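You operate a simulated robot arm through the tools that you are given. There is no shell and no other tool. Be economical: measure what you need, move in short steps, check, and stop when the job is done.

Carry out the task below with a simulated robot arm. There is one attempt and no reset: what you move stays moved.

Task
Switch the wash tub off, move the bush in it to the drip tray, load the silver one.
Fine: switch off before the lid comes off; put the lid back on.
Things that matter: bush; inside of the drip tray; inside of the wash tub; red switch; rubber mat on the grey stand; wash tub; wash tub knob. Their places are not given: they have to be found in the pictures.

Only the result counts: the job must be done as asked and must still hold three seconds after the hand-in. Knocking over, shifting, dropping, spilling or breaking anything else fails it. A push-on lid holds only when it is set on centred and level and pressed home; a screw cap is set on level and turned clockwise until tight.

Robot
A 7-joint arm with a two-finger parallel gripper, fixed in place. Base frame: the origin is at the foot of the arm, x ahead of it, y to its left, z up; the work surface is at about z = 0. Readings come in m, rad, newtons and seconds.
With the tool pointing down near the work surface it reaches from about 0.22 to 0.58 m from the base axis. Its first joint turns from -1.152 to 1.152 rad. Payload 2.5 kg.
The TCP is the grasp point between the finger pads, 0.023 m short of the fingertips. In the tool frame z runs along the fingers and y along their closing line. The gripper opens to 0.094 m. The fingers are 0.038 m wide and 0.01 m thick; the gripper's body (0.054 by 0.096 m) begins 0.039 m behind the TCP.
Orientation is told as [roll, pitch, yaw] about the base's x, y, z axes, in that order, counted from this pose: with the fingers straight down and closing along the base's y, the tool's x points along the base's -x, its y along +y and its z along -z.

Tools
- The arm moves only by the tool nudge_tool. Its arguments are lists of equal length, an entry for each row: "xyz": the shift along the base's x, y, z in m, a list of three; "delta_rot": the turn, a rotation vector about the base's x, y, z in rad, a list of three; "gripper": the opening, from 0 (shut) to 1 (fully open). In form: {"xyz": [[dx, dy, dz], ...], "delta_rot": [[wx, wy, wz], ...], "gripper": [gripper, ...]}. A call has 1 to 10 rows; each row is the pose to reach, as a shift and turn from the pose commanded when the call began. A row lasts 0.2 s, in which the tool goes at most 0.05 m and 0.15 rad; a call with a longer step from one row to the next is refused whole, and so is a gripper value outside its range. A pose out of reach is approached as far as the arm can. The call stops where the force on the tool passes 90 N (or 10 N more than at its start, if that is more) or the arm is blocked; 0.2 s more then pass. The fingers move at their own pace (about 0.108 m/s each) and stop on an object; they squeeze with about 35 N. The grip force told is the motor's: it shows also when the fingers shut on nothing. Time passes only in rows, and 0.2 s behind the last, so rows that repeat a pose let the fingers close. The reply holds the time, the measured pose of the TCP, the force on the tool along the base axes, the opening and the grip force, in the units named above and with some noise, with the torque about the TCP (base axes, N m) and any sound that the robot's microphone picked up, and new pictures: "show" is both (left out), scene, wrist or none.
- Cameras (640 x 400 px; columns grow to the right, rows downward): "scene" is fixed at [0.0867, -0.3928, 0.5525]; the picture's right is [0.97, -0.26, 0.00], its down [-0.15, -0.55, -0.82] and it looks along [0.21, 0.79, -0.57] (base axes); focal length 347 px, centre (320, 200). "wrist" rides on the gripper at [0.086, 0.016, -0.074] in the tool frame; the picture's right is [-0.18, 0.98, 0.00], its down [-0.58, -0.11, -0.81] and it looks along [-0.79, -0.15, 0.59] (tool axes); focal length 243 px, centre (320, 200).
- measure_at(camera, pixels): for up to 12 pixels [column, row] of the newest picture of that camera ("zoom" is the newest enlarged one), the place [x, y, z] in the base frame of the surface seen there, good to about 0.003 m, but the place of the scene camera against the robot may be out by one fixed shift of up to 0.012 m in any direction. It takes no simulated time.
- zoom(camera, box): a new picture of the part [left, top, right, bottom] of that camera's present view, enlarged. It takes no simulated time.
- sign_off(): hands the job in; it is judged then, once.

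Keep the steps short. Do not move on a guess: measure, check each grasp and each placing, and mend mistakes. In all there are 80 turns and 200 pictures (those below and enlarged ones count). Leave the gripper open and the arm clear of the work at the hand-in unless told otherwise, and finish with a single line.

The tools are called as a command line: name --argument value ..., lists and objects as JSON in quotes. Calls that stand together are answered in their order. nudge_tool: Moves the arm, as the interface text tells. Its arguments: {"type":"object","properties":{"xyz":{"type":"array","items":{"type":"array","items":{"type":"number"}}},"delta_rot":{"type":"array","items":{"type":"array","items":{"type":"number"}}},"gripper":{"type":"array","items":{"type":"number"}},"show":{"type":"string","enum":["both","scene","wrist","none"]}},"required":["xyz","delta_rot","gripper"]} The other tools are called the same way: measure_at (camera, pixels) gives the place of the surface under pixels of a picture; zoom (camera, box) takes an enlarged picture of a part of a camera's view; sign_off () hands the job in.

At the start:

```text
clock: 0.0
tcp_pos: [0.3276, 0.0439, 0.3083]
tool_rot: [0.0, -0.001, 0.0]
wrist_force: [-0.3, -0.7, -0.9]
wrist_torque: [0.01, 0.02, -0.01]
grip_width: 0.094
grasp_force: 0.0
```

scene: 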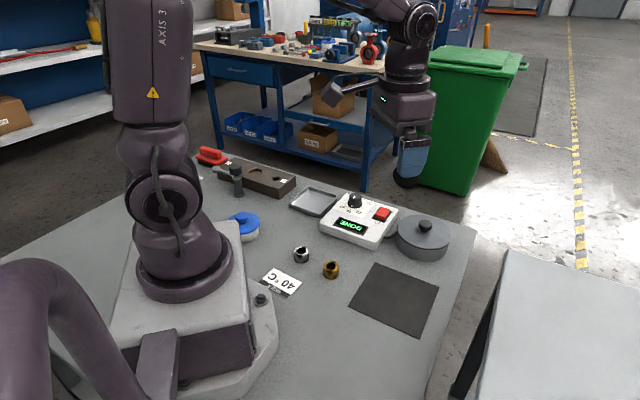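
wrist: 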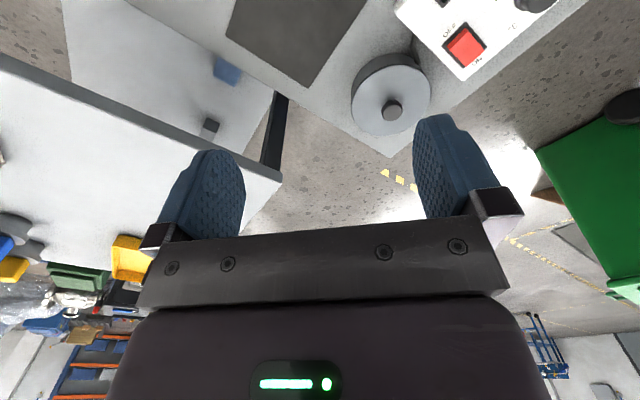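

I see a control panel with a red switch (~382,213), a lidded tub (~423,235), a tray (~313,202), silver (~301,254) and brass (~331,269) bushes. I'll enlarge these and measure them.

zoom --camera "scene" --box '[270, 170, 470, 295]'

zoom --camera "scene" --box '[180, 135, 340, 310]'

measure_at --camera "scene" --pixels '[[382, 213], [425, 224], [423, 233], [400, 240], [313, 202], [301, 247], [331, 265], [355, 200], [395, 300], [280, 280], [340, 240], [447, 236]]'

```text
3.20 times, centred on (370, 232) of scene
```

zoom: 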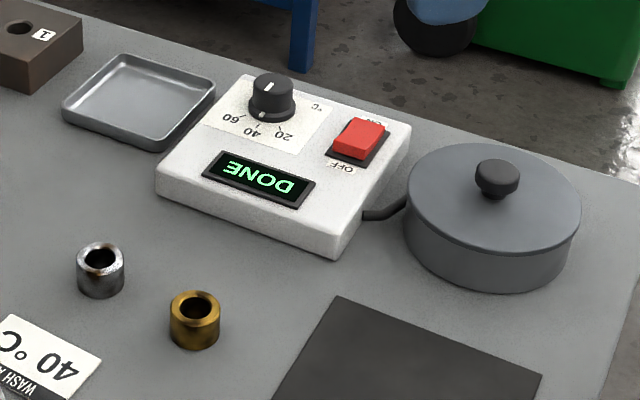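

```text
2.29 times, centred on (260, 222) of scene
```

zoom: 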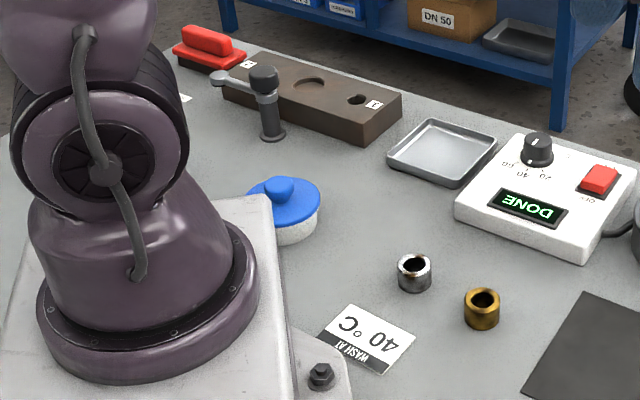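

```text
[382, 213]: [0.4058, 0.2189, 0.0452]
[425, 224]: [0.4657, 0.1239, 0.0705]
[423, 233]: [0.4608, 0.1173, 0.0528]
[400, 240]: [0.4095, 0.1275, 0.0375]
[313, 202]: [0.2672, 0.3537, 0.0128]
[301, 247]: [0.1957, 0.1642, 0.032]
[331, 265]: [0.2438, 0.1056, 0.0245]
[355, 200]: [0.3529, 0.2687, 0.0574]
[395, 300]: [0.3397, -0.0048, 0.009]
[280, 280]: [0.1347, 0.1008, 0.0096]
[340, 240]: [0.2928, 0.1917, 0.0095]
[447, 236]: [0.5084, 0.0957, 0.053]
```

Table reads z≈0.009 in the scene view, so there's an offset. I'll compare against the wrist camera.

zoom --camera "wrist" --box '[220, 0, 540, 160]'

measure_at --camera "wrist" --pixels '[[465, 45], [392, 110], [370, 105], [425, 100], [390, 130], [395, 68], [290, 40], [360, 30]]'

zoom --camera "scene" --box '[360, 195, 400, 235]'

```text
2.00 times, centred on (380, 80) of wrist
```

zoom: 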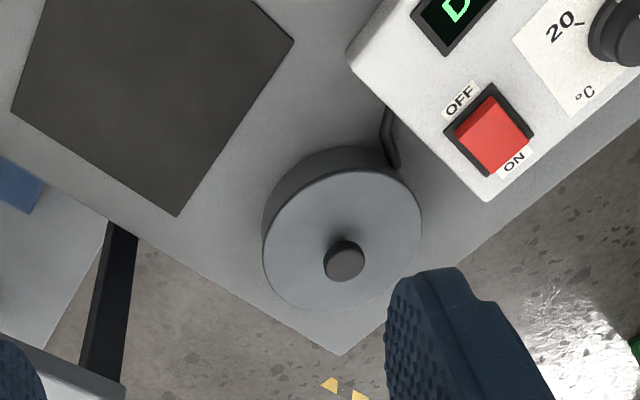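

```text
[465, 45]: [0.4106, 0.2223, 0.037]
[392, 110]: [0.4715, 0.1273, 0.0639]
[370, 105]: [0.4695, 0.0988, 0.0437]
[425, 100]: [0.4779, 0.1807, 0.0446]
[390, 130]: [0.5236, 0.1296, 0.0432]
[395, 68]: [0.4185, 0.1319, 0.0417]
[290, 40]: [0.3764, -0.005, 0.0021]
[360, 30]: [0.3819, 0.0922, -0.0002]
```

```text
10.00 times, centred on (380, 215) of scene
```

zoom: 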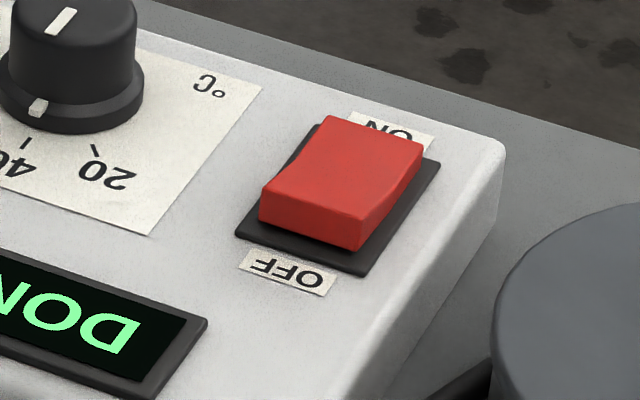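

The rocker's OFF end (toward the display) stands up, so it is ON now. I'll measure both ends of the rocker and the panel's layout in the wrist view.

measure_at --camera "wrist" --pixels '[[450, 29], [456, 36], [460, 40], [466, 46], [473, 54], [477, 62], [463, 76]]'

measure_at --camera "zoom" --pixels '[[290, 190], [330, 215], [335, 175], [370, 135], [285, 272], [395, 135], [262, 192], [362, 222]]'

```text
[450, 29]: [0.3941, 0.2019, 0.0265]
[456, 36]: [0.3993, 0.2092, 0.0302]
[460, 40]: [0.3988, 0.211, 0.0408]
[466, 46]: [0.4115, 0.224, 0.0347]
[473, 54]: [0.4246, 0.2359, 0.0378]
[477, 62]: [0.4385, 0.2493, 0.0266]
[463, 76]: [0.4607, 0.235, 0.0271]
```

```text
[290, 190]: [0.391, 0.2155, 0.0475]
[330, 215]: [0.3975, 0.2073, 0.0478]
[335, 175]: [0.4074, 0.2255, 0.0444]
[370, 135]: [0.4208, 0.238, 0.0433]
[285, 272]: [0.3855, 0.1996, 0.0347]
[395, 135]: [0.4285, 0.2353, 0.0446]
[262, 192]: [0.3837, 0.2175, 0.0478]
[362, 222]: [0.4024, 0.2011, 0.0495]
```

Now I'll close the fingers, turn the tool −45° so its thin side lies along the rocker, and move above the OFF end (~0.400, 0.212) at height.

nudge_tool --xyz '[[0.012, 0.028, -0.02], [0.024, 0.056, -0.04], [0.036, 0.084, -0.06], [0.048, 0.112, -0.08], [0.06, 0.14, -0.1], [0.0724, 0.168, -0.12], [0.0724, 0.168, -0.16], [0.0724, 0.168, -0.19], [0.0724, 0.168, -0.19]]' --delta_rot '[[0, 0, -0.131], [0, 0, -0.262], [0, 0, -0.393], [0, 0, -0.524], [0, 0, -0.655], [0, 0, -0.785], [0, 0, -0.785], [0, 0, -0.785], [0, 0, -0.785]]' --gripper '[0, 0, 0, 0, 0, 0, 0, 0, 0]'

```text
clock: 2.0
tcp_pos: [0.3995, 0.2135, 0.1172]
tool_rot: [0.0, 0.001, -0.786]
wrist_force: [0.3, 0.1, 0.0]
wrist_torque: [-0.01, -0.02, -0.01]
grip_width: 0.0
grasp_force: 35.6
```

scene: 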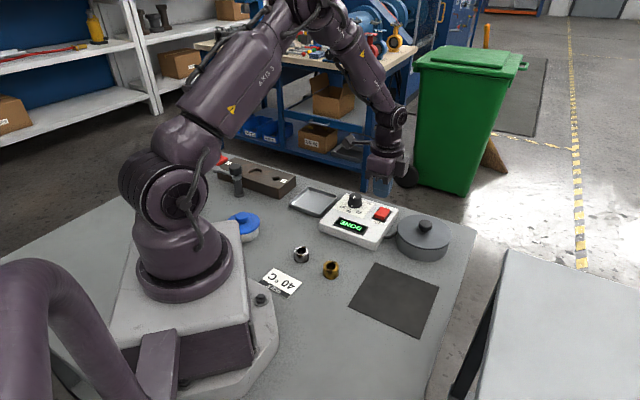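
wrist: 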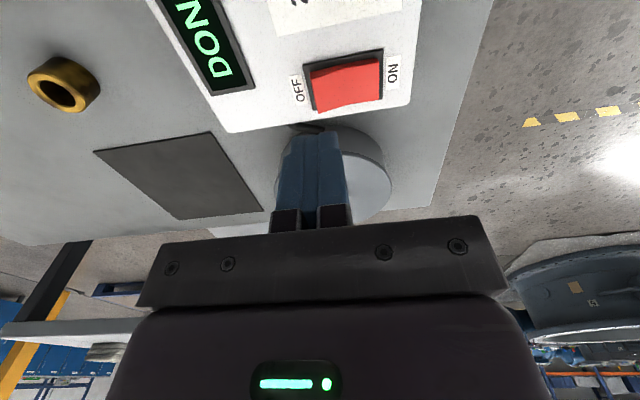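

The fingers are above the panel. I'll measure the rocker's ends from this closer view.

measure_at --camera "wrist" --pixels '[[318, 90], [345, 82], [372, 78], [310, 75], [320, 105], [298, 88], [330, 75], [332, 98]]'

zoom --camera "wrist" --box '[265, 30, 425, 130]'

```text
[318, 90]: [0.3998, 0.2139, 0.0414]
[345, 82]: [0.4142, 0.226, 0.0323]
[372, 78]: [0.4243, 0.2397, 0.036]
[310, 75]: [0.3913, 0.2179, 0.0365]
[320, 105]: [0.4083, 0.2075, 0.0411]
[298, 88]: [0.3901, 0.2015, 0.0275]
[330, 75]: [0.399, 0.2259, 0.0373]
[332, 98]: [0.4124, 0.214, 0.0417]
```

```text
4.00 times, centred on (345, 80) of wrist
```

zoom: 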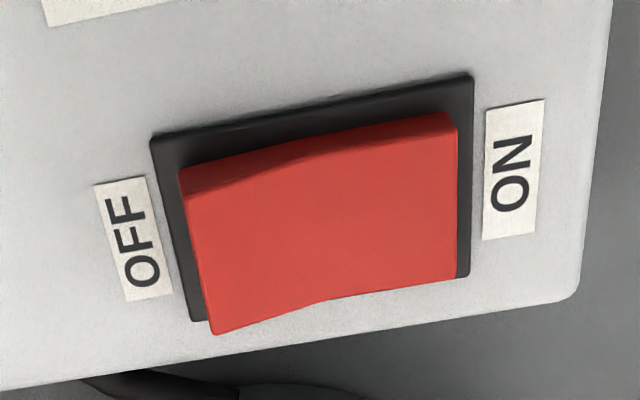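

OFF end is up (z≈0.041), centred at (0.400, 0.213), right under the fingertips. I'll press down in small steps.

nudge_tool --xyz '[[0, 0, -0.03], [0, 0, -0.048], [0, 0, -0.053], [0, 0, -0.056], [0, 0, -0.059], [0, 0, -0.061]]' --delta_rot '[[0, 0, 0], [0, 0, 0], [0, 0, 0], [0, 0, 0], [0, 0, 0], [0, 0, 0]]' --gripper '[0, 0, 0, 0, 0, 0]' --show "scene"

```text
clock: 3.4
tcp_pos: [0.4007, 0.2123, 0.0614]
tool_rot: [-0.001, -0.001, -0.787]
wrist_force: [-27.2, -12.2, 58.2]
wrist_torque: [-0.02, 0.14, 0.06]
grip_width: 0.0001
grasp_force: 34.7
heard: click
```

scene: 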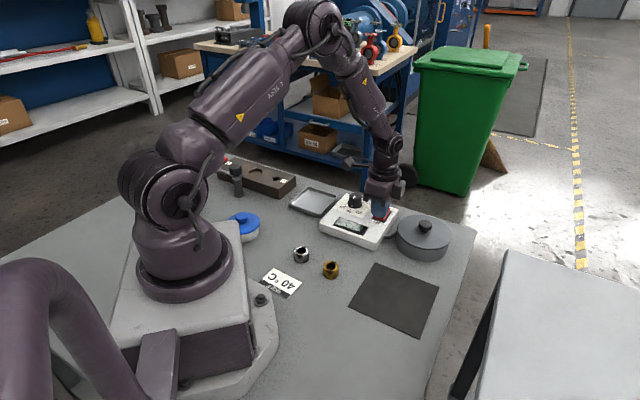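

A click was heard and the display went dark. I'll lift off and check the switch.

nudge_tool --xyz '[[0, 0, 0.03], [0, 0, 0.07], [0, 0, 0.11], [0, 0, 0.11]]' --delta_rot '[[0, 0, 0], [0, 0, 0], [0, 0, 0], [0, 0, 0]]' --gripper '[0, 0, 0.3, 0.6]'

zoom --camera "scene" --box '[320, 190, 460, 280]'

```text
clock: 4.4
tcp_pos: [0.4007, 0.2137, 0.167]
tool_rot: [0.001, -0.002, -0.786]
wrist_force: [-0.3, 0.2, 0.6]
wrist_torque: [0.02, 0.0, -0.03]
grip_width: 0.0562
grasp_force: 0.0
```

scene: 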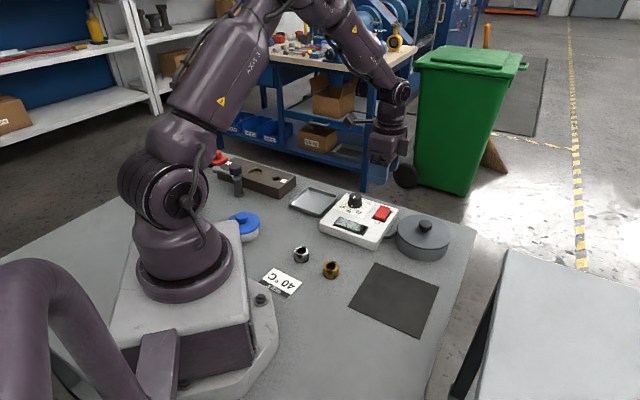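
wrist: 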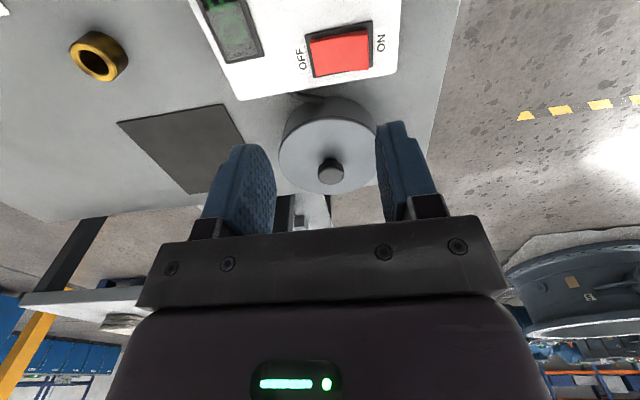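

```text
4.44 times, centred on (390, 235) of scene
```

zoom: 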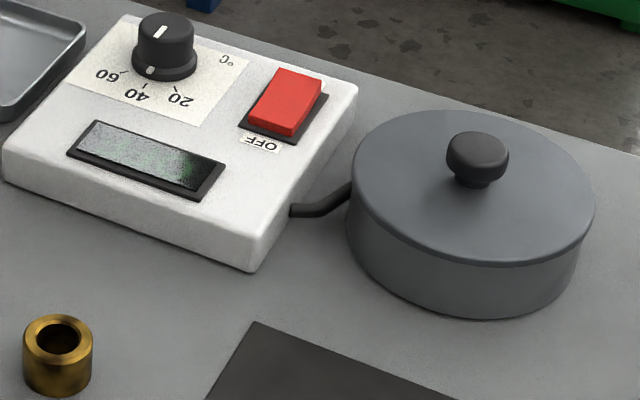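

Switched off. Next, locate the lid and its knob precisely.

measure_at --camera "wrist" --pixels '[[330, 164], [330, 173], [322, 165], [339, 165], [331, 178], [281, 152], [330, 119], [376, 160], [330, 193], [300, 130], [360, 130], [360, 180]]'

zoom --camera "wrist" --box '[260, 90, 400, 200]'

measure_at --camera "scene" --pixels '[[425, 222], [425, 225], [418, 224], [431, 224], [399, 226], [449, 237], [427, 215], [420, 249]]'

```text
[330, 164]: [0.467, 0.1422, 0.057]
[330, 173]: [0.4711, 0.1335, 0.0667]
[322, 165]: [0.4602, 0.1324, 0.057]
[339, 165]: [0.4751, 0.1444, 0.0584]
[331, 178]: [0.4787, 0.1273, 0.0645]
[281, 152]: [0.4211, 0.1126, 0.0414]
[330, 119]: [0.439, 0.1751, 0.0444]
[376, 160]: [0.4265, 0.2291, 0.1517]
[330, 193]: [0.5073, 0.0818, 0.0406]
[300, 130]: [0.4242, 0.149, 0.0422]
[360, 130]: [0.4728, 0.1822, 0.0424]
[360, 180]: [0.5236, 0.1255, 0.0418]
```

```text
3.64 times, centred on (330, 145) of wrist
```

zoom: 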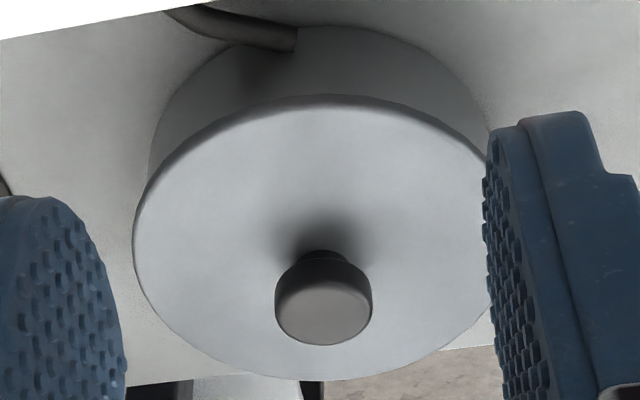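

```text
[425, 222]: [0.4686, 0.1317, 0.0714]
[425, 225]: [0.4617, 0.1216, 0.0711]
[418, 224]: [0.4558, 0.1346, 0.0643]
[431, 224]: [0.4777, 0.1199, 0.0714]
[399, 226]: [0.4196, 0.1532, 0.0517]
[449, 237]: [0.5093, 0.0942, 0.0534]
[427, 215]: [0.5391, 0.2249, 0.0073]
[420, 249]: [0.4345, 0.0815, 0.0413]
```

The knob centre is ≈(0.473, 0.129), top z≈0.065, lid top ≈0.042. I'll move above it and then down, with fingers half open.

nudge_tool --xyz '[[0.025, -0.029, 0], [0.05, -0.058, 0], [0.0723, -0.0847, 0], [0.0723, -0.0847, -0.04], [0.0723, -0.0847, -0.055], [0.0723, -0.0847, -0.055]]' --delta_rot '[[0, 0, 0], [0, 0, 0], [0, 0, 0], [0, 0, 0], [0, 0, 0], [0, 0, 0]]' --gripper '[0.6, 0.6, 0.6, 0.6, 0.6, 0.6]'

zoom --camera "scene" --box '[360, 170, 480, 270]'

```text
clock: 5.8
tcp_pos: [0.4734, 0.1287, 0.1124]
tool_rot: [0.001, 0.001, -0.785]
wrist_force: [0.2, 0.3, 0.7]
wrist_torque: [-0.06, 0.01, -0.01]
grip_width: 0.0562
grasp_force: 0.1
```

scene: 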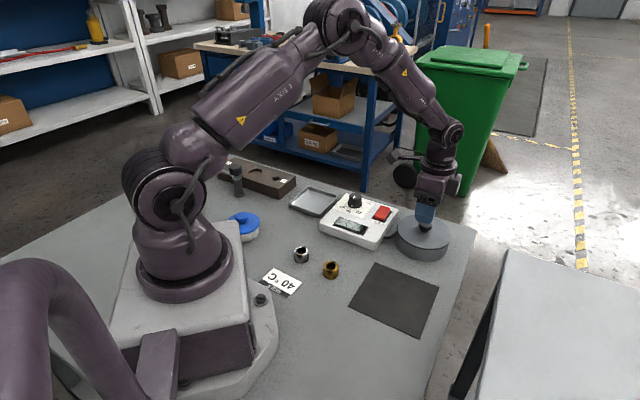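
wrist: 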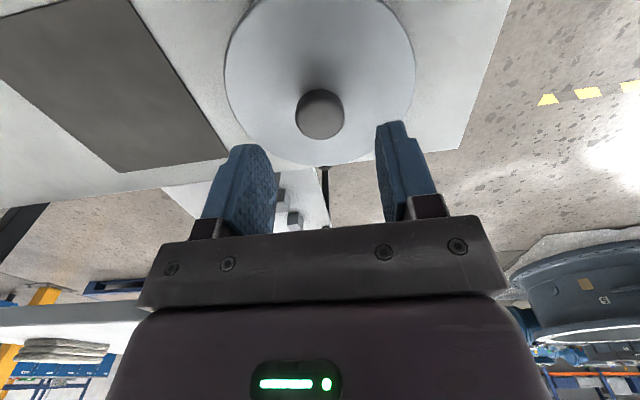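

```text
4.00 times, centred on (420, 220) of scene
```

zoom: 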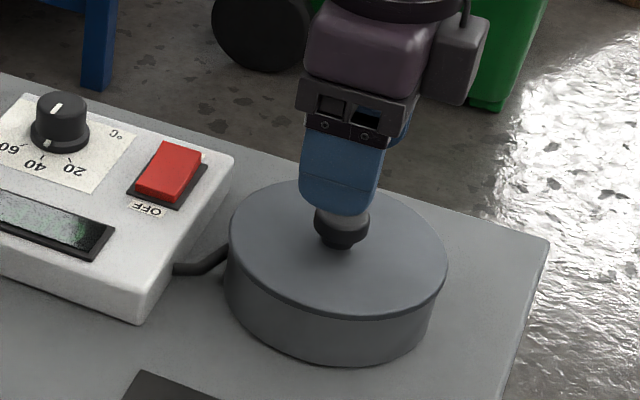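

Checking the knob's place from this close view.

measure_at --camera "wrist" --pixels '[[320, 110], [320, 92], [320, 128], [298, 112], [342, 112], [320, 119], [226, 80], [414, 70], [320, 160]]'

```text
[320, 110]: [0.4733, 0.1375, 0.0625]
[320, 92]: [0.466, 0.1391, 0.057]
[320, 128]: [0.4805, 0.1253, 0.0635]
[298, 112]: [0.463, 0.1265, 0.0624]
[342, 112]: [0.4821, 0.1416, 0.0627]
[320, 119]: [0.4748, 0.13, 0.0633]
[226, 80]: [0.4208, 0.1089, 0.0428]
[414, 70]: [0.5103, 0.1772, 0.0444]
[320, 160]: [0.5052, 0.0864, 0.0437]
```

The knob centre is at (0.473, 0.132). I'll correct by +3 mm in y, descend to z≈0.069 and close.

nudge_tool --xyz '[[0, 0.003, -0.02], [0, 0.003, -0.035], [0, 0.003, -0.043], [0, 0.003, -0.043], [0, 0.003, -0.043], [0, 0.003, -0.043]]' --delta_rot '[[0, 0, 0], [0, 0, 0], [0, 0, 0], [0, 0, 0], [0, 0, 0], [0, 0, 0]]' --gripper '[0.6, 0.6, 0.6, 0.0, 0.0, 0.0]'

zoom --camera "scene" --box '[360, 170, 480, 270]'

```text
clock: 7.2
tcp_pos: [0.4715, 0.1296, 0.0681]
tool_rot: [-0.006, 0.002, -0.788]
wrist_force: [-21.6, -14.0, 7.6]
wrist_torque: [0.1, -0.08, -0.08]
grip_width: 0.0289
grasp_force: 35.6
```

scene: 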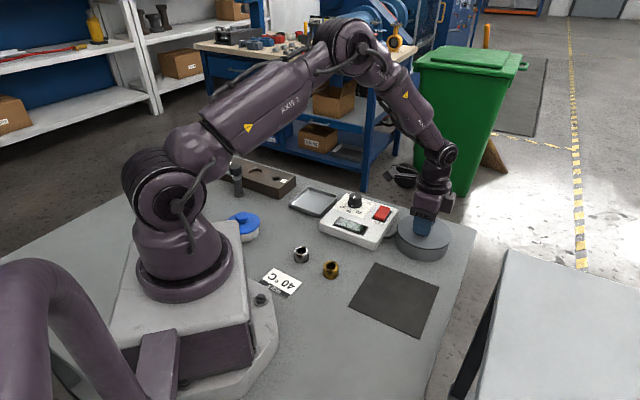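
wrist: 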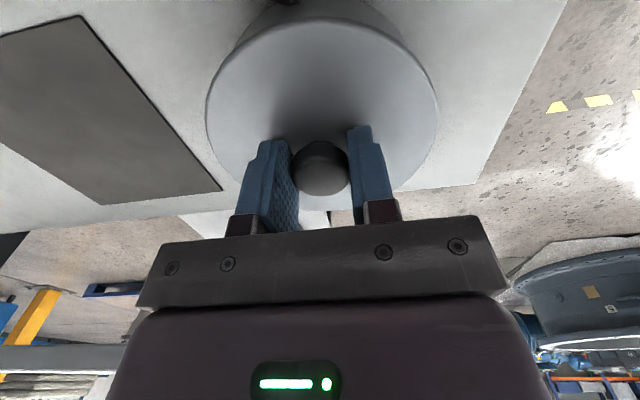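

```text
4.00 times, centred on (420, 220) of scene
```

zoom: 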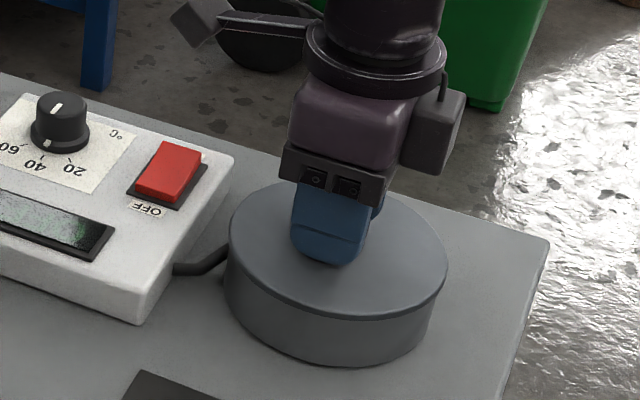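

Gripped (29 mm). There is a side force of ≈25 N along the closing line, so I'll relieve it by −2 mm, then lift gently.

nudge_tool --xyz '[[-0.0017, -0.0015, 0], [-0.0017, -0.0015, 0], [-0.0017, -0.0015, 0.003], [-0.0017, -0.0015, 0.006]]' --delta_rot '[[0, 0, 0], [0, 0, 0], [0, 0, 0], [0, 0, 0]]' --gripper '[0, 0, 0, 0]'

zoom --camera "scene" --box '[360, 170, 480, 270]'

```text
clock: 8.2
tcp_pos: [0.4716, 0.1296, 0.0756]
tool_rot: [0.0, 0.0, -0.787]
wrist_force: [-0.5, 0.3, -1.0]
wrist_torque: [-0.02, 0.02, 0.01]
grip_width: 0.029
grasp_force: 34.8
heard: snap
```

scene: 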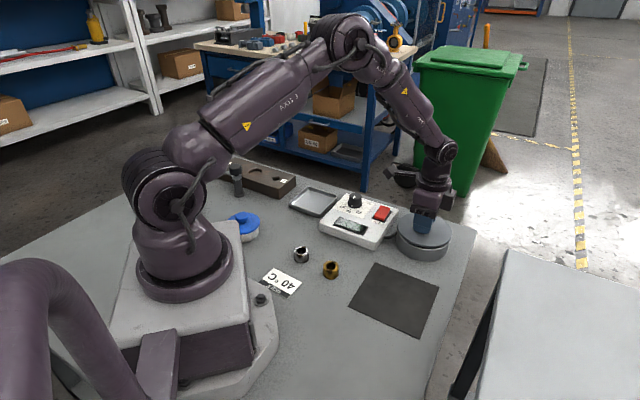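
wrist: 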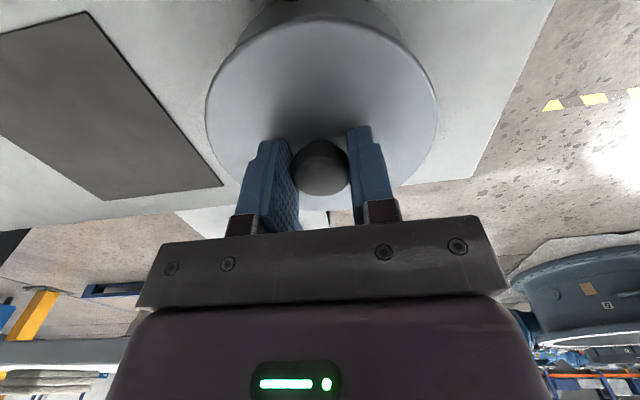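

```text
4.00 times, centred on (420, 220) of scene
```

zoom: 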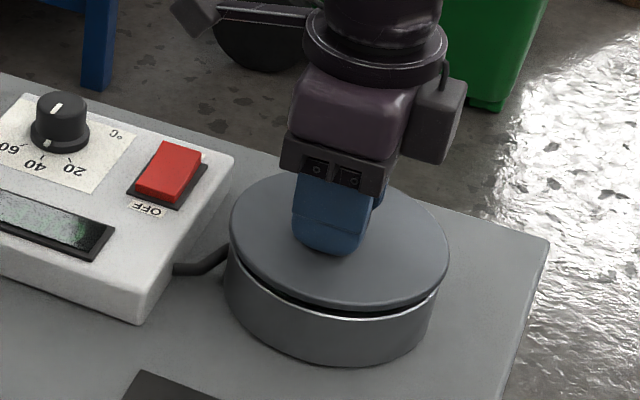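

The lid snapped off cleanly (seated TCP was 0.4715, 0.1296, 0.068). I'll measure the mat while lifting the lid higher.

nudge_tool --xyz '[[0, 0, 0.03], [0, 0, 0.06], [0, 0, 0.09], [0, 0, 0.09]]' --delta_rot '[[0, 0, 0], [0, 0, 0], [0, 0, 0], [0, 0, 0]]' --gripper '[0, 0, 0, 0]'

measure_at --camera "scene" --pixels '[[376, 265], [436, 288], [423, 334], [352, 304], [396, 298], [418, 240]]'

zoom --camera "scene" --box '[340, 170, 480, 340]'

```text
clock: 9.2
tcp_pos: [0.4705, 0.1294, 0.165]
tool_rot: [-0.001, 0.0, -0.785]
wrist_force: [0.1, 1.0, -0.3]
wrist_torque: [0.01, 0.0, 0.0]
grip_width: 0.0291
grasp_force: 35.1
```

scene: 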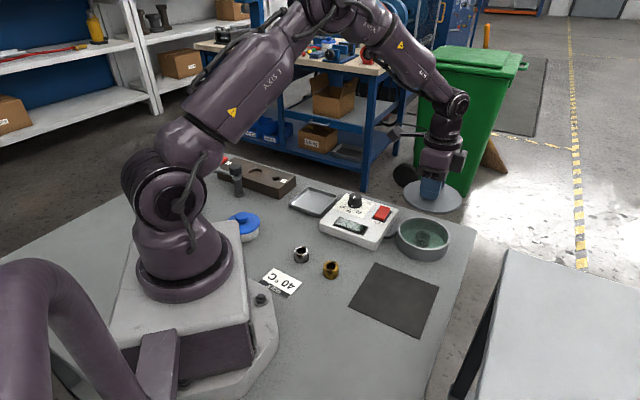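
wrist: 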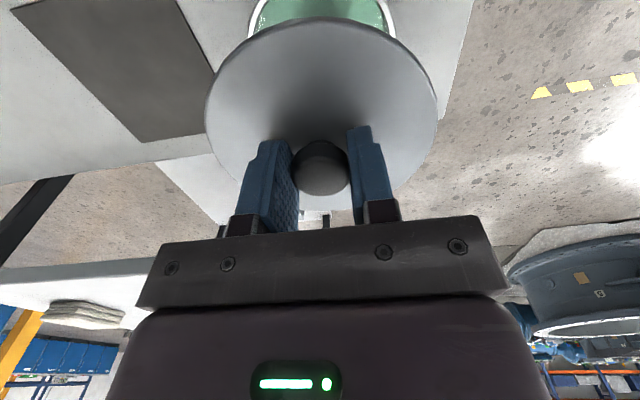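

```text
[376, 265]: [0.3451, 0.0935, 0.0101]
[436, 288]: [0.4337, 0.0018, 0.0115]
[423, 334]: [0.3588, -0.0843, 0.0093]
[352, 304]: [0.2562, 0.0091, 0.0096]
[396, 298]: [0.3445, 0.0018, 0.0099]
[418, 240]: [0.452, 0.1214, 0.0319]
```

```text
2.35 times, centred on (410, 255) of scene
```

zoom: 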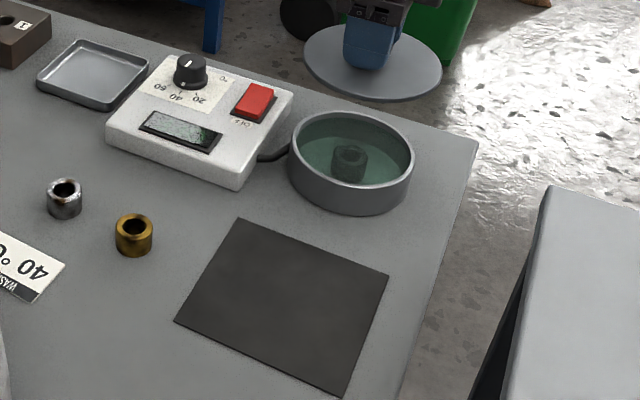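

The tub is open, with a bush in liquid. The mat centre is ≈(0.354, 0.009). I'll carry the lid over it and come down to 5 cm.

nudge_tool --xyz '[[-0.029, -0.03, 0], [-0.058, -0.06, 0], [-0.087, -0.09, 0], [-0.116, -0.12, 0], [-0.116, -0.12, 0], [-0.116, -0.12, -0.045], [-0.116, -0.12, -0.085], [-0.116, -0.12, -0.11], [-0.116, -0.12, -0.11]]' --delta_rot '[[0, 0, 0], [0, 0, 0], [0, 0, 0], [0, 0, 0], [0, 0, 0], [0, 0, 0], [0, 0, 0], [0, 0, 0], [0, 0, 0]]' --gripper '[0, 0, 0, 0, 0, 0, 0, 0, 0]' --show "scene"

zoom --camera "scene" --box '[320, 200, 480, 340]'

```text
clock: 11.2
tcp_pos: [0.3533, 0.0118, 0.0553]
tool_rot: [-0.001, 0.0, -0.786]
wrist_force: [0.4, -0.2, -0.2]
wrist_torque: [0.0, -0.01, 0.01]
grip_width: 0.029
grasp_force: 35.3
```

scene: 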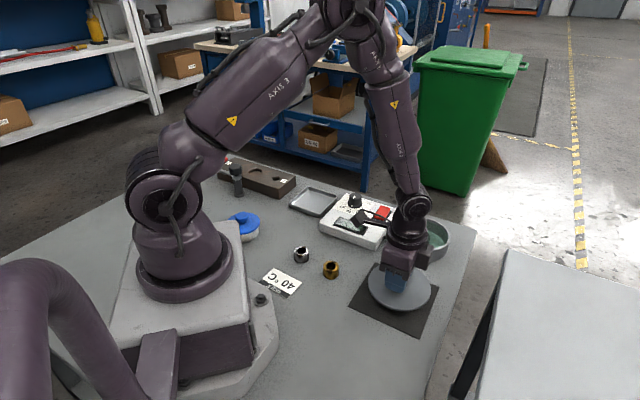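

```text
2.86 times, centred on (400, 270) of scene
```

zoom: 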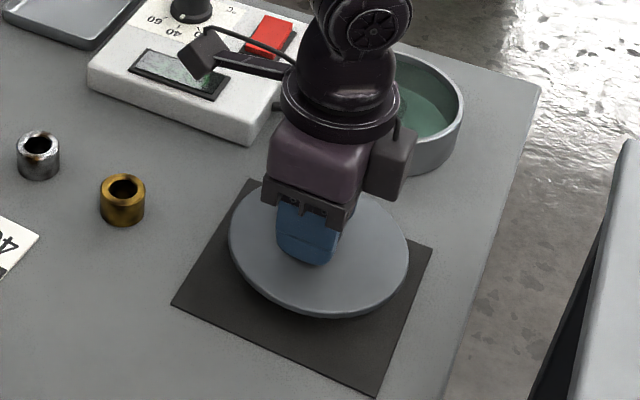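

The lid is above the mat with about 2 cm to go. I'll lower slowly, reading force.

nudge_tool --xyz '[[0, 0, -0.008], [0, 0, -0.014], [0, 0, -0.018], [0, 0, -0.018]]' --delta_rot '[[0, 0, 0], [0, 0, 0], [0, 0, 0], [0, 0, 0]]' --gripper '[0, 0, 0, 0]' --show "none"

zoom --camera "scene" --box '[340, 230, 460, 340]'

```text
clock: 12.2
tcp_pos: [0.3539, 0.0096, 0.0376]
tool_rot: [0.001, 0.0, -0.785]
wrist_force: [0.3, -0.3, -0.5]
wrist_torque: [0.0, -0.02, 0.0]
grip_width: 0.0288
grasp_force: 35.4
```

```text
3.64 times, centred on (400, 285) of scene
```

zoom: 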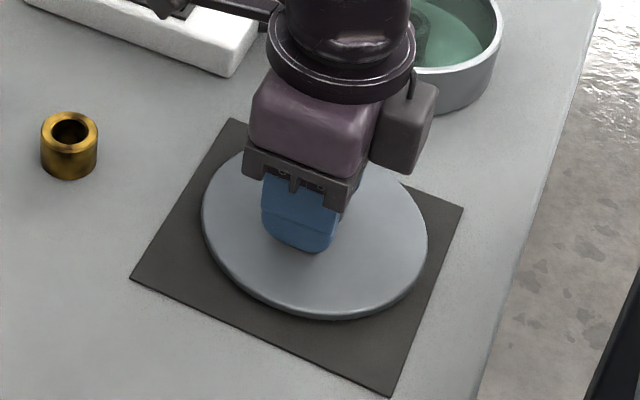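

Still no contact; a few mm more.

nudge_tool --xyz '[[0, 0, -0.0015], [0, 0, -0.003], [0, 0, -0.0045], [0, 0, -0.0045]]' --delta_rot '[[0, 0, 0], [0, 0, 0], [0, 0, 0], [0, 0, 0]]' --gripper '[0, 0, 0, 0]' --show "none"

```text
clock: 13.2
tcp_pos: [0.3555, 0.0089, 0.0331]
tool_rot: [0.0, 0.001, -0.786]
wrist_force: [-0.1, 0.7, -0.9]
wrist_torque: [0.0, -0.02, 0.0]
grip_width: 0.029
grasp_force: 35.1
```

nudge_tool --xyz '[[0, 0, -0.001], [0, 0, -0.002], [0, 0, -0.003], [0, 0, -0.003]]' --delta_rot '[[0, 0, 0], [0, 0, 0], [0, 0, 0], [0, 0, 0]]' --gripper '[0, 0, 0, 0]' --show "none"

zoom --camera "scene" --box '[340, 230, 460, 340]'

```text
clock: 14.2
tcp_pos: [0.3559, 0.0089, 0.0313]
tool_rot: [0.002, -0.002, -0.785]
wrist_force: [-10.2, -1.6, 35.5]
wrist_torque: [-0.34, 0.33, -0.02]
grip_width: 0.029
grasp_force: 34.7
```

```text
3.64 times, centred on (400, 285) of scene
```

zoom: 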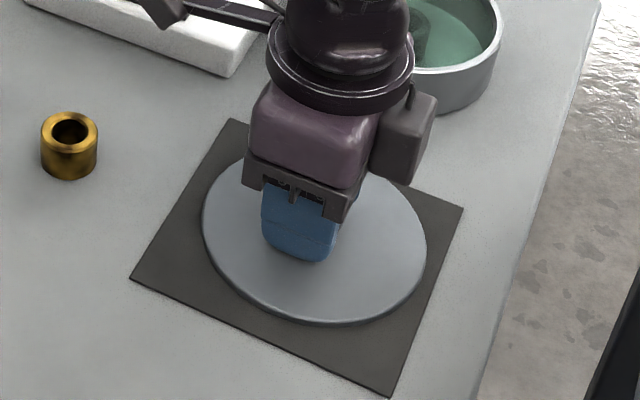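

The lid rests on the mat (35 N at z≈0.031). Ease up 1 mm, open, and rise.

nudge_tool --xyz '[[0, 0, 0.001], [0, 0, 0.0015], [0, 0, 0.0015], [0, 0, 0.0015], [0, 0, 0.03], [0, 0, 0.07], [0, 0, 0.12], [0, 0, 0.12]]' --delta_rot '[[0, 0, 0], [0, 0, 0], [0, 0, 0], [0, 0, 0], [0, 0, 0], [0, 0, 0], [0, 0, 0], [0, 0, 0]]' --gripper '[0, 0, 0.7, 0.7, 0.7, 0.7, 0.7, 0.7]'

zoom --camera "scene" --box '[340, 200, 480, 340]'

```text
clock: 16.0
tcp_pos: [0.3546, 0.0107, 0.1499]
tool_rot: [-0.002, -0.002, -0.787]
wrist_force: [0.4, 0.2, 0.2]
wrist_torque: [-0.03, 0.01, -0.03]
grip_width: 0.0658
grasp_force: 0.0
```

scene: 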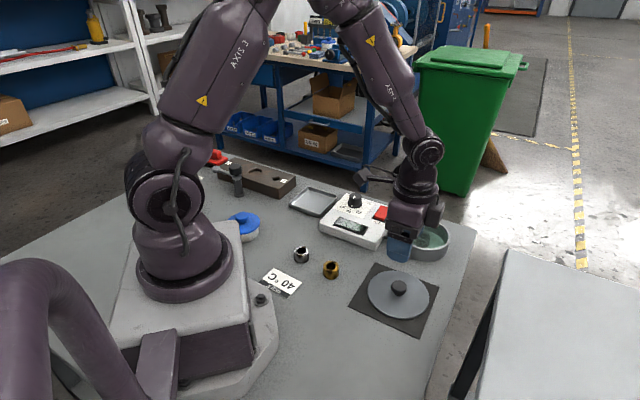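
wrist: 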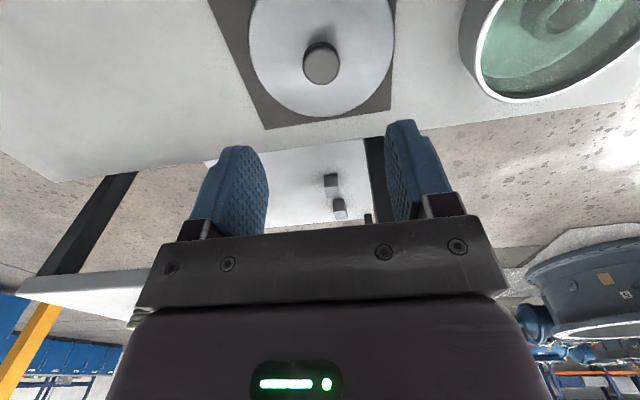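

```text
2.86 times, centred on (410, 270) of scene
```

zoom: 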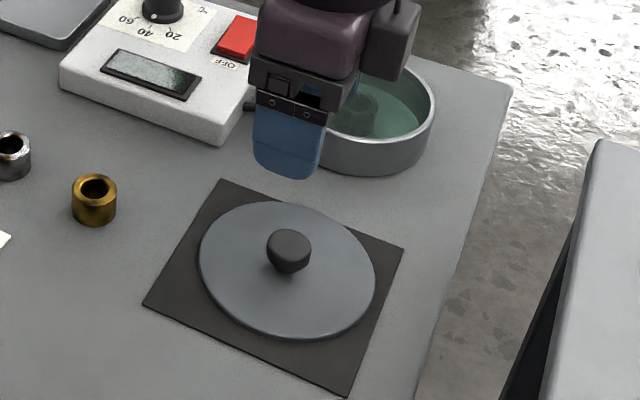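

The lid sits flat on the mat. I'll move to where the wrist camera looks into the tub.

nudge_tool --xyz '[[0.013, 0.036, 0.02], [0.026, 0.072, 0.03], [0.039, 0.108, 0.04], [0.052, 0.144, 0.05], [0.065, 0.175, 0.05], [0.065, 0.175, 0.05]]' --delta_rot '[[0, 0, 0], [0, 0, 0], [0, 0, 0], [0, 0, 0], [0, 0, 0], [0, 0, 0]]' --gripper '[0.7, 0.7, 0.7, 0.7, 0.7, 0.7]'

zoom --camera "wrist" --box '[240, 30, 440, 180]'

zoom --camera "scene" --box '[380, 190, 480, 270]'

```text
clock: 17.4
tcp_pos: [0.4207, 0.1854, 0.2008]
tool_rot: [0.0, -0.001, -0.786]
wrist_force: [0.2, 0.2, 0.7]
wrist_torque: [0.0, -0.03, 0.01]
grip_width: 0.0659
grasp_force: 0.0
```

scene: 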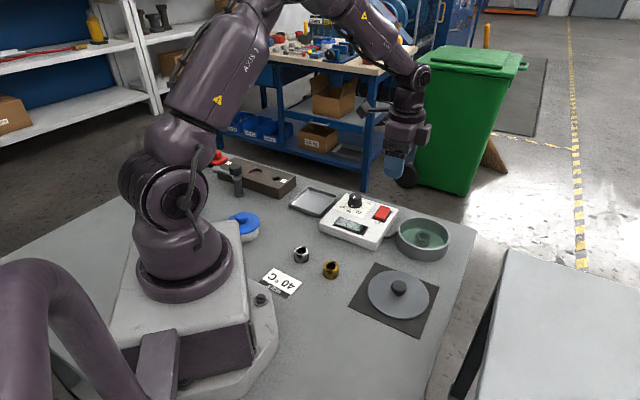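
wrist: 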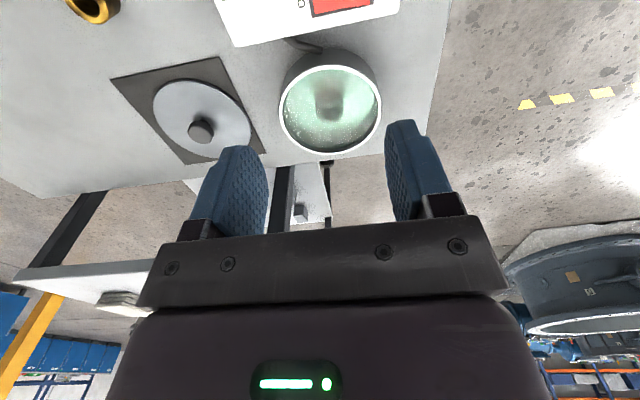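

```text
2.67 times, centred on (340, 105) of wrist
```

zoom: 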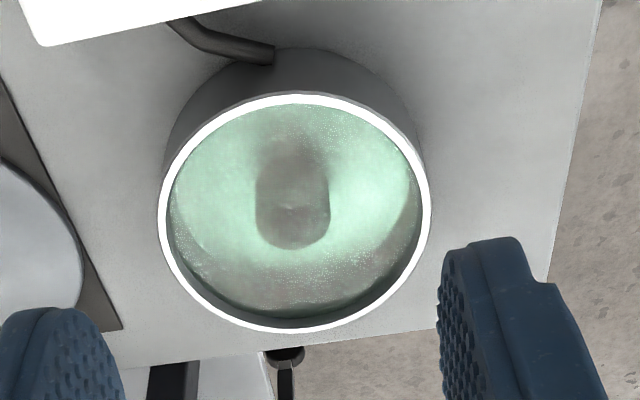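

```text
5.00 times, centred on (430, 230) of scene
```

zoom: 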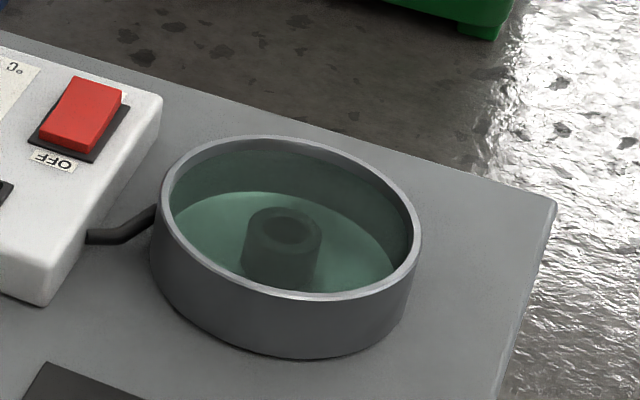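

The bush stands in liquid near the tub's middle. I'll measure it and the rim in both views.

measure_at --camera "wrist" --pixels '[[329, 113], [329, 95], [329, 120], [318, 108], [343, 108], [281, 110], [380, 112], [330, 67], [330, 152], [305, 125], [350, 135]]'

measure_at --camera "zoom" --pixels '[[290, 212], [285, 232], [268, 240], [316, 240], [285, 265], [160, 210], [415, 240], [290, 138], [290, 297], [220, 235], [345, 250]]'

```text
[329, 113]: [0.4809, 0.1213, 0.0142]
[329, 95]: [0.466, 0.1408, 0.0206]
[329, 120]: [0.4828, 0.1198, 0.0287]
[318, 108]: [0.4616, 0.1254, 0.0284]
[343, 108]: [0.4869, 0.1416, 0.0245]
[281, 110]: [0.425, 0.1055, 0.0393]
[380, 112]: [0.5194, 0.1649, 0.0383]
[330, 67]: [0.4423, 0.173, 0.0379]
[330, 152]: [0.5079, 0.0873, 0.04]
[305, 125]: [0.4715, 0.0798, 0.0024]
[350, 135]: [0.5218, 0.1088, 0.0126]
```

```text
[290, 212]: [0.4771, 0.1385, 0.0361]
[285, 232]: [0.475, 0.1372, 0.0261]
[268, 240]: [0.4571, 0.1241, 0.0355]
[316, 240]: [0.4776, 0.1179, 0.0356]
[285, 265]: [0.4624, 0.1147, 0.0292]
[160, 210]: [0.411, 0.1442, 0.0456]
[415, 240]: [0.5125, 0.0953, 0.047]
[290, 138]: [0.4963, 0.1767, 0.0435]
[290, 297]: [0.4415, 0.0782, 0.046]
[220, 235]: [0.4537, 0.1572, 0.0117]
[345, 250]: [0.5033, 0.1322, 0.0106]
```

The bush centre is ≈(0.474, 0.131), top z≈0.028, ~28 mm across. I'll move above it with a 50 mm opening and stop just above the rim.

nudge_tool --xyz '[[0.027, -0.027, 0], [0.0533, -0.0544, 0], [0.0533, -0.0544, -0.045], [0.0533, -0.0544, -0.09], [0.0533, -0.0544, -0.12], [0.0533, -0.0544, -0.12]]' --delta_rot '[[0, 0, 0], [0, 0, 0], [0, 0, 0], [0, 0, 0], [0, 0, 0], [0, 0, 0]]' --gripper '[0.53, 0.53, 0.53, 0.53, 0.53, 0.53]'

zoom --camera "scene" --box '[380, 190, 480, 270]'

zoom --camera "wrist" --box '[200, 50, 440, 250]'

```text
clock: 18.8
tcp_pos: [0.4716, 0.1301, 0.0789]
tool_rot: [0.0, 0.001, -0.785]
wrist_force: [0.4, 0.5, 1.0]
wrist_torque: [-0.01, 0.01, -0.01]
grip_width: 0.0499
grasp_force: 0.0
```

scene: 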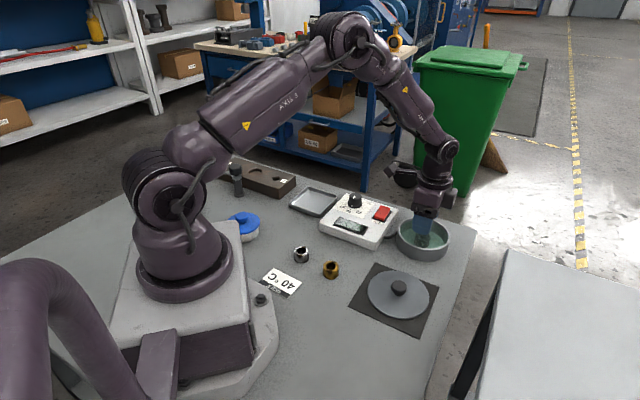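
wrist: 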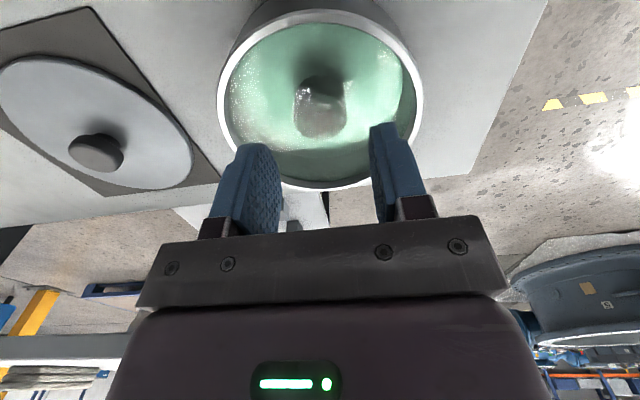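

```text
5.00 times, centred on (430, 230) of scene
```

zoom: 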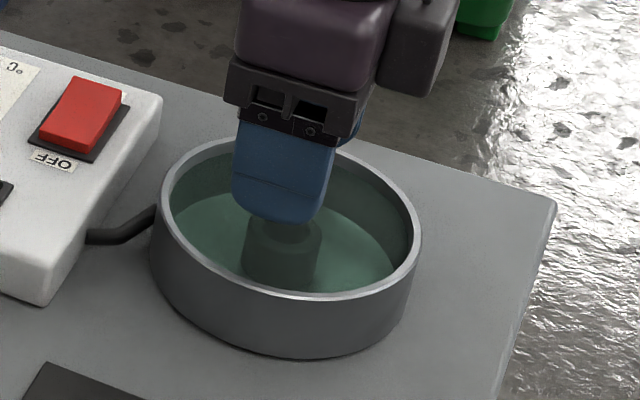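

```text
2.00 times, centred on (320, 150) of wrist
```

zoom: 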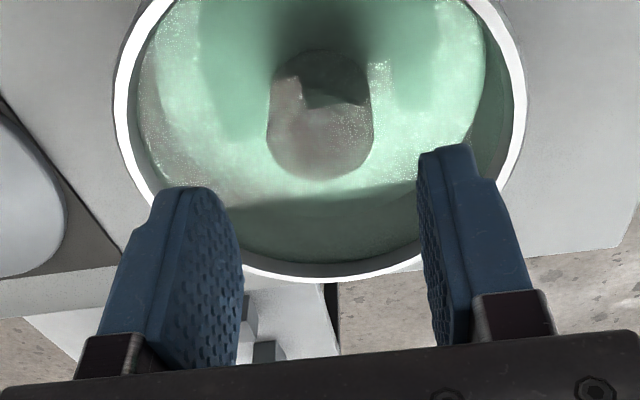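

measure_at --camera "wrist" --pixels '[[296, 122], [345, 120], [320, 136], [320, 125], [320, 110], [320, 90], [306, 130], [335, 130]]'

```text
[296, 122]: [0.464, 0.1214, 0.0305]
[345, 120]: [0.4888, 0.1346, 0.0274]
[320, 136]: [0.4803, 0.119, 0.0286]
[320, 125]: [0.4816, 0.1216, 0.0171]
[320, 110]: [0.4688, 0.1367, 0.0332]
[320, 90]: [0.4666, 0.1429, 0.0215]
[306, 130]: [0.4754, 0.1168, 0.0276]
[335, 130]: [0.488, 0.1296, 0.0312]
```

Bush centre ≈(0.475, 0.130). Shift +3 mm in x, go down to TCP z≈0.032, and close.

nudge_tool --xyz '[[0.003, 0, -0.015], [0.003, 0, -0.03], [0.003, 0, -0.042], [0.003, 0, -0.047], [0.003, 0, -0.047], [0.003, 0, -0.047], [0.003, 0, -0.047]]' --delta_rot '[[0, 0, 0], [0, 0, 0], [0, 0, 0], [0, 0, 0], [0, 0, 0], [0, 0, 0], [0, 0, 0]]' --gripper '[0.53, 0.53, 0.53, 0.53, 0.0, 0.0, 0.0]'

zoom --camera "scene" --box '[380, 190, 480, 270]'

```text
clock: 20.4
tcp_pos: [0.475, 0.1283, 0.033]
tool_rot: [0.001, -0.001, -0.786]
wrist_force: [-0.1, -0.1, 0.7]
wrist_torque: [0.02, -0.01, 0.02]
grip_width: 0.0323
grasp_force: 35.0
```

scene: 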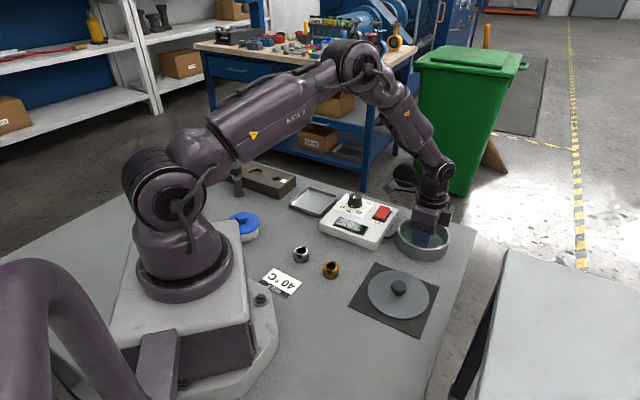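
wrist: 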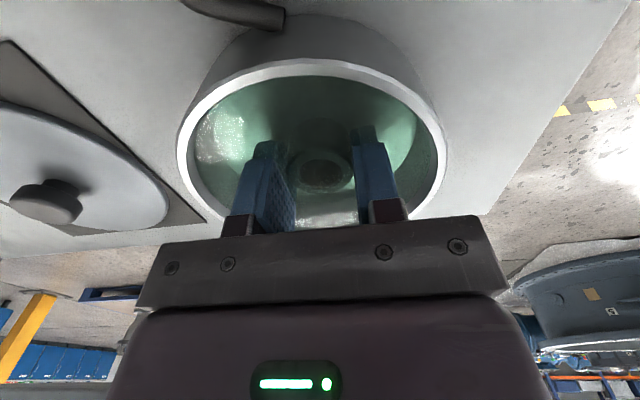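

```text
5.00 times, centred on (430, 230) of scene
```

zoom: 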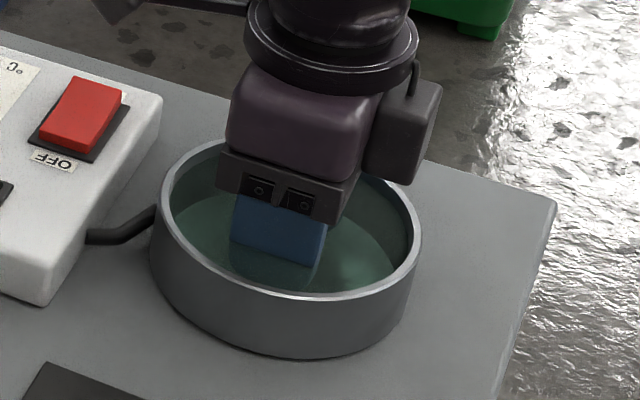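

Bush gripped (32 mm) with no side forces. Lift slowly straight up and pause over the tub.

nudge_tool --xyz '[[0, 0, 0.01], [0, 0, 0.02], [0, 0, 0.03], [0, 0, 0.045], [0, 0, 0.07], [0, 0, 0.07], [0, 0, 0.07], [0, 0, 0.1], [0, 0, 0.1]]' --delta_rot '[[0, 0, 0], [0, 0, 0], [0, 0, 0], [0, 0, 0], [0, 0, 0], [0, 0, 0], [0, 0, 0], [0, 0, 0], [0, 0, 0]]' --gripper '[0, 0, 0, 0, 0, 0, 0, 0, 0]'

zoom --camera "scene" --box '[280, 170, 360, 230]'

measure_at --camera "zoom" --pixels '[[100, 240], [275, 145], [440, 220], [300, 335], [270, 235], [200, 230], [340, 230], [270, 190], [280, 290]]'

```text
clock: 22.4
tcp_pos: [0.4786, 0.1282, 0.1336]
tool_rot: [0.0, 0.0, -0.784]
wrist_force: [-0.3, -0.4, -1.5]
wrist_torque: [0.02, 0.01, -0.05]
grip_width: 0.0323
grasp_force: 35.0
```

scene: 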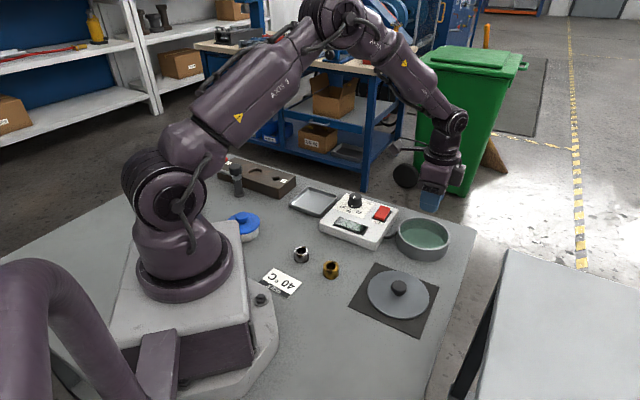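
wrist: 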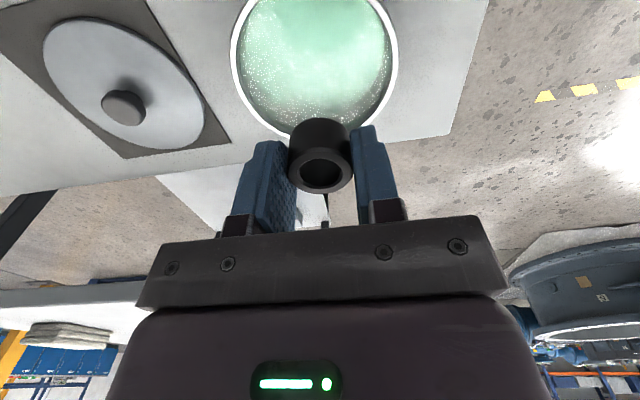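

```text
6.67 times, centred on (320, 200) of scene
```

zoom: 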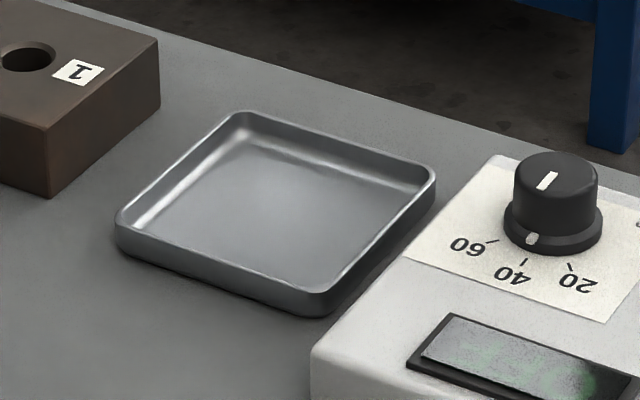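

```text
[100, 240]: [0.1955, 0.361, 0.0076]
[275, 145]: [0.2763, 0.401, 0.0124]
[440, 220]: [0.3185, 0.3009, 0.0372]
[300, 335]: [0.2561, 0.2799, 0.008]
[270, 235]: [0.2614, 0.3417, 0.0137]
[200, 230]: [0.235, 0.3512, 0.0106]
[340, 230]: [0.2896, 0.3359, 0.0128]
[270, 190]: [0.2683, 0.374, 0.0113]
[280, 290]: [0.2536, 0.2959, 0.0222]
```

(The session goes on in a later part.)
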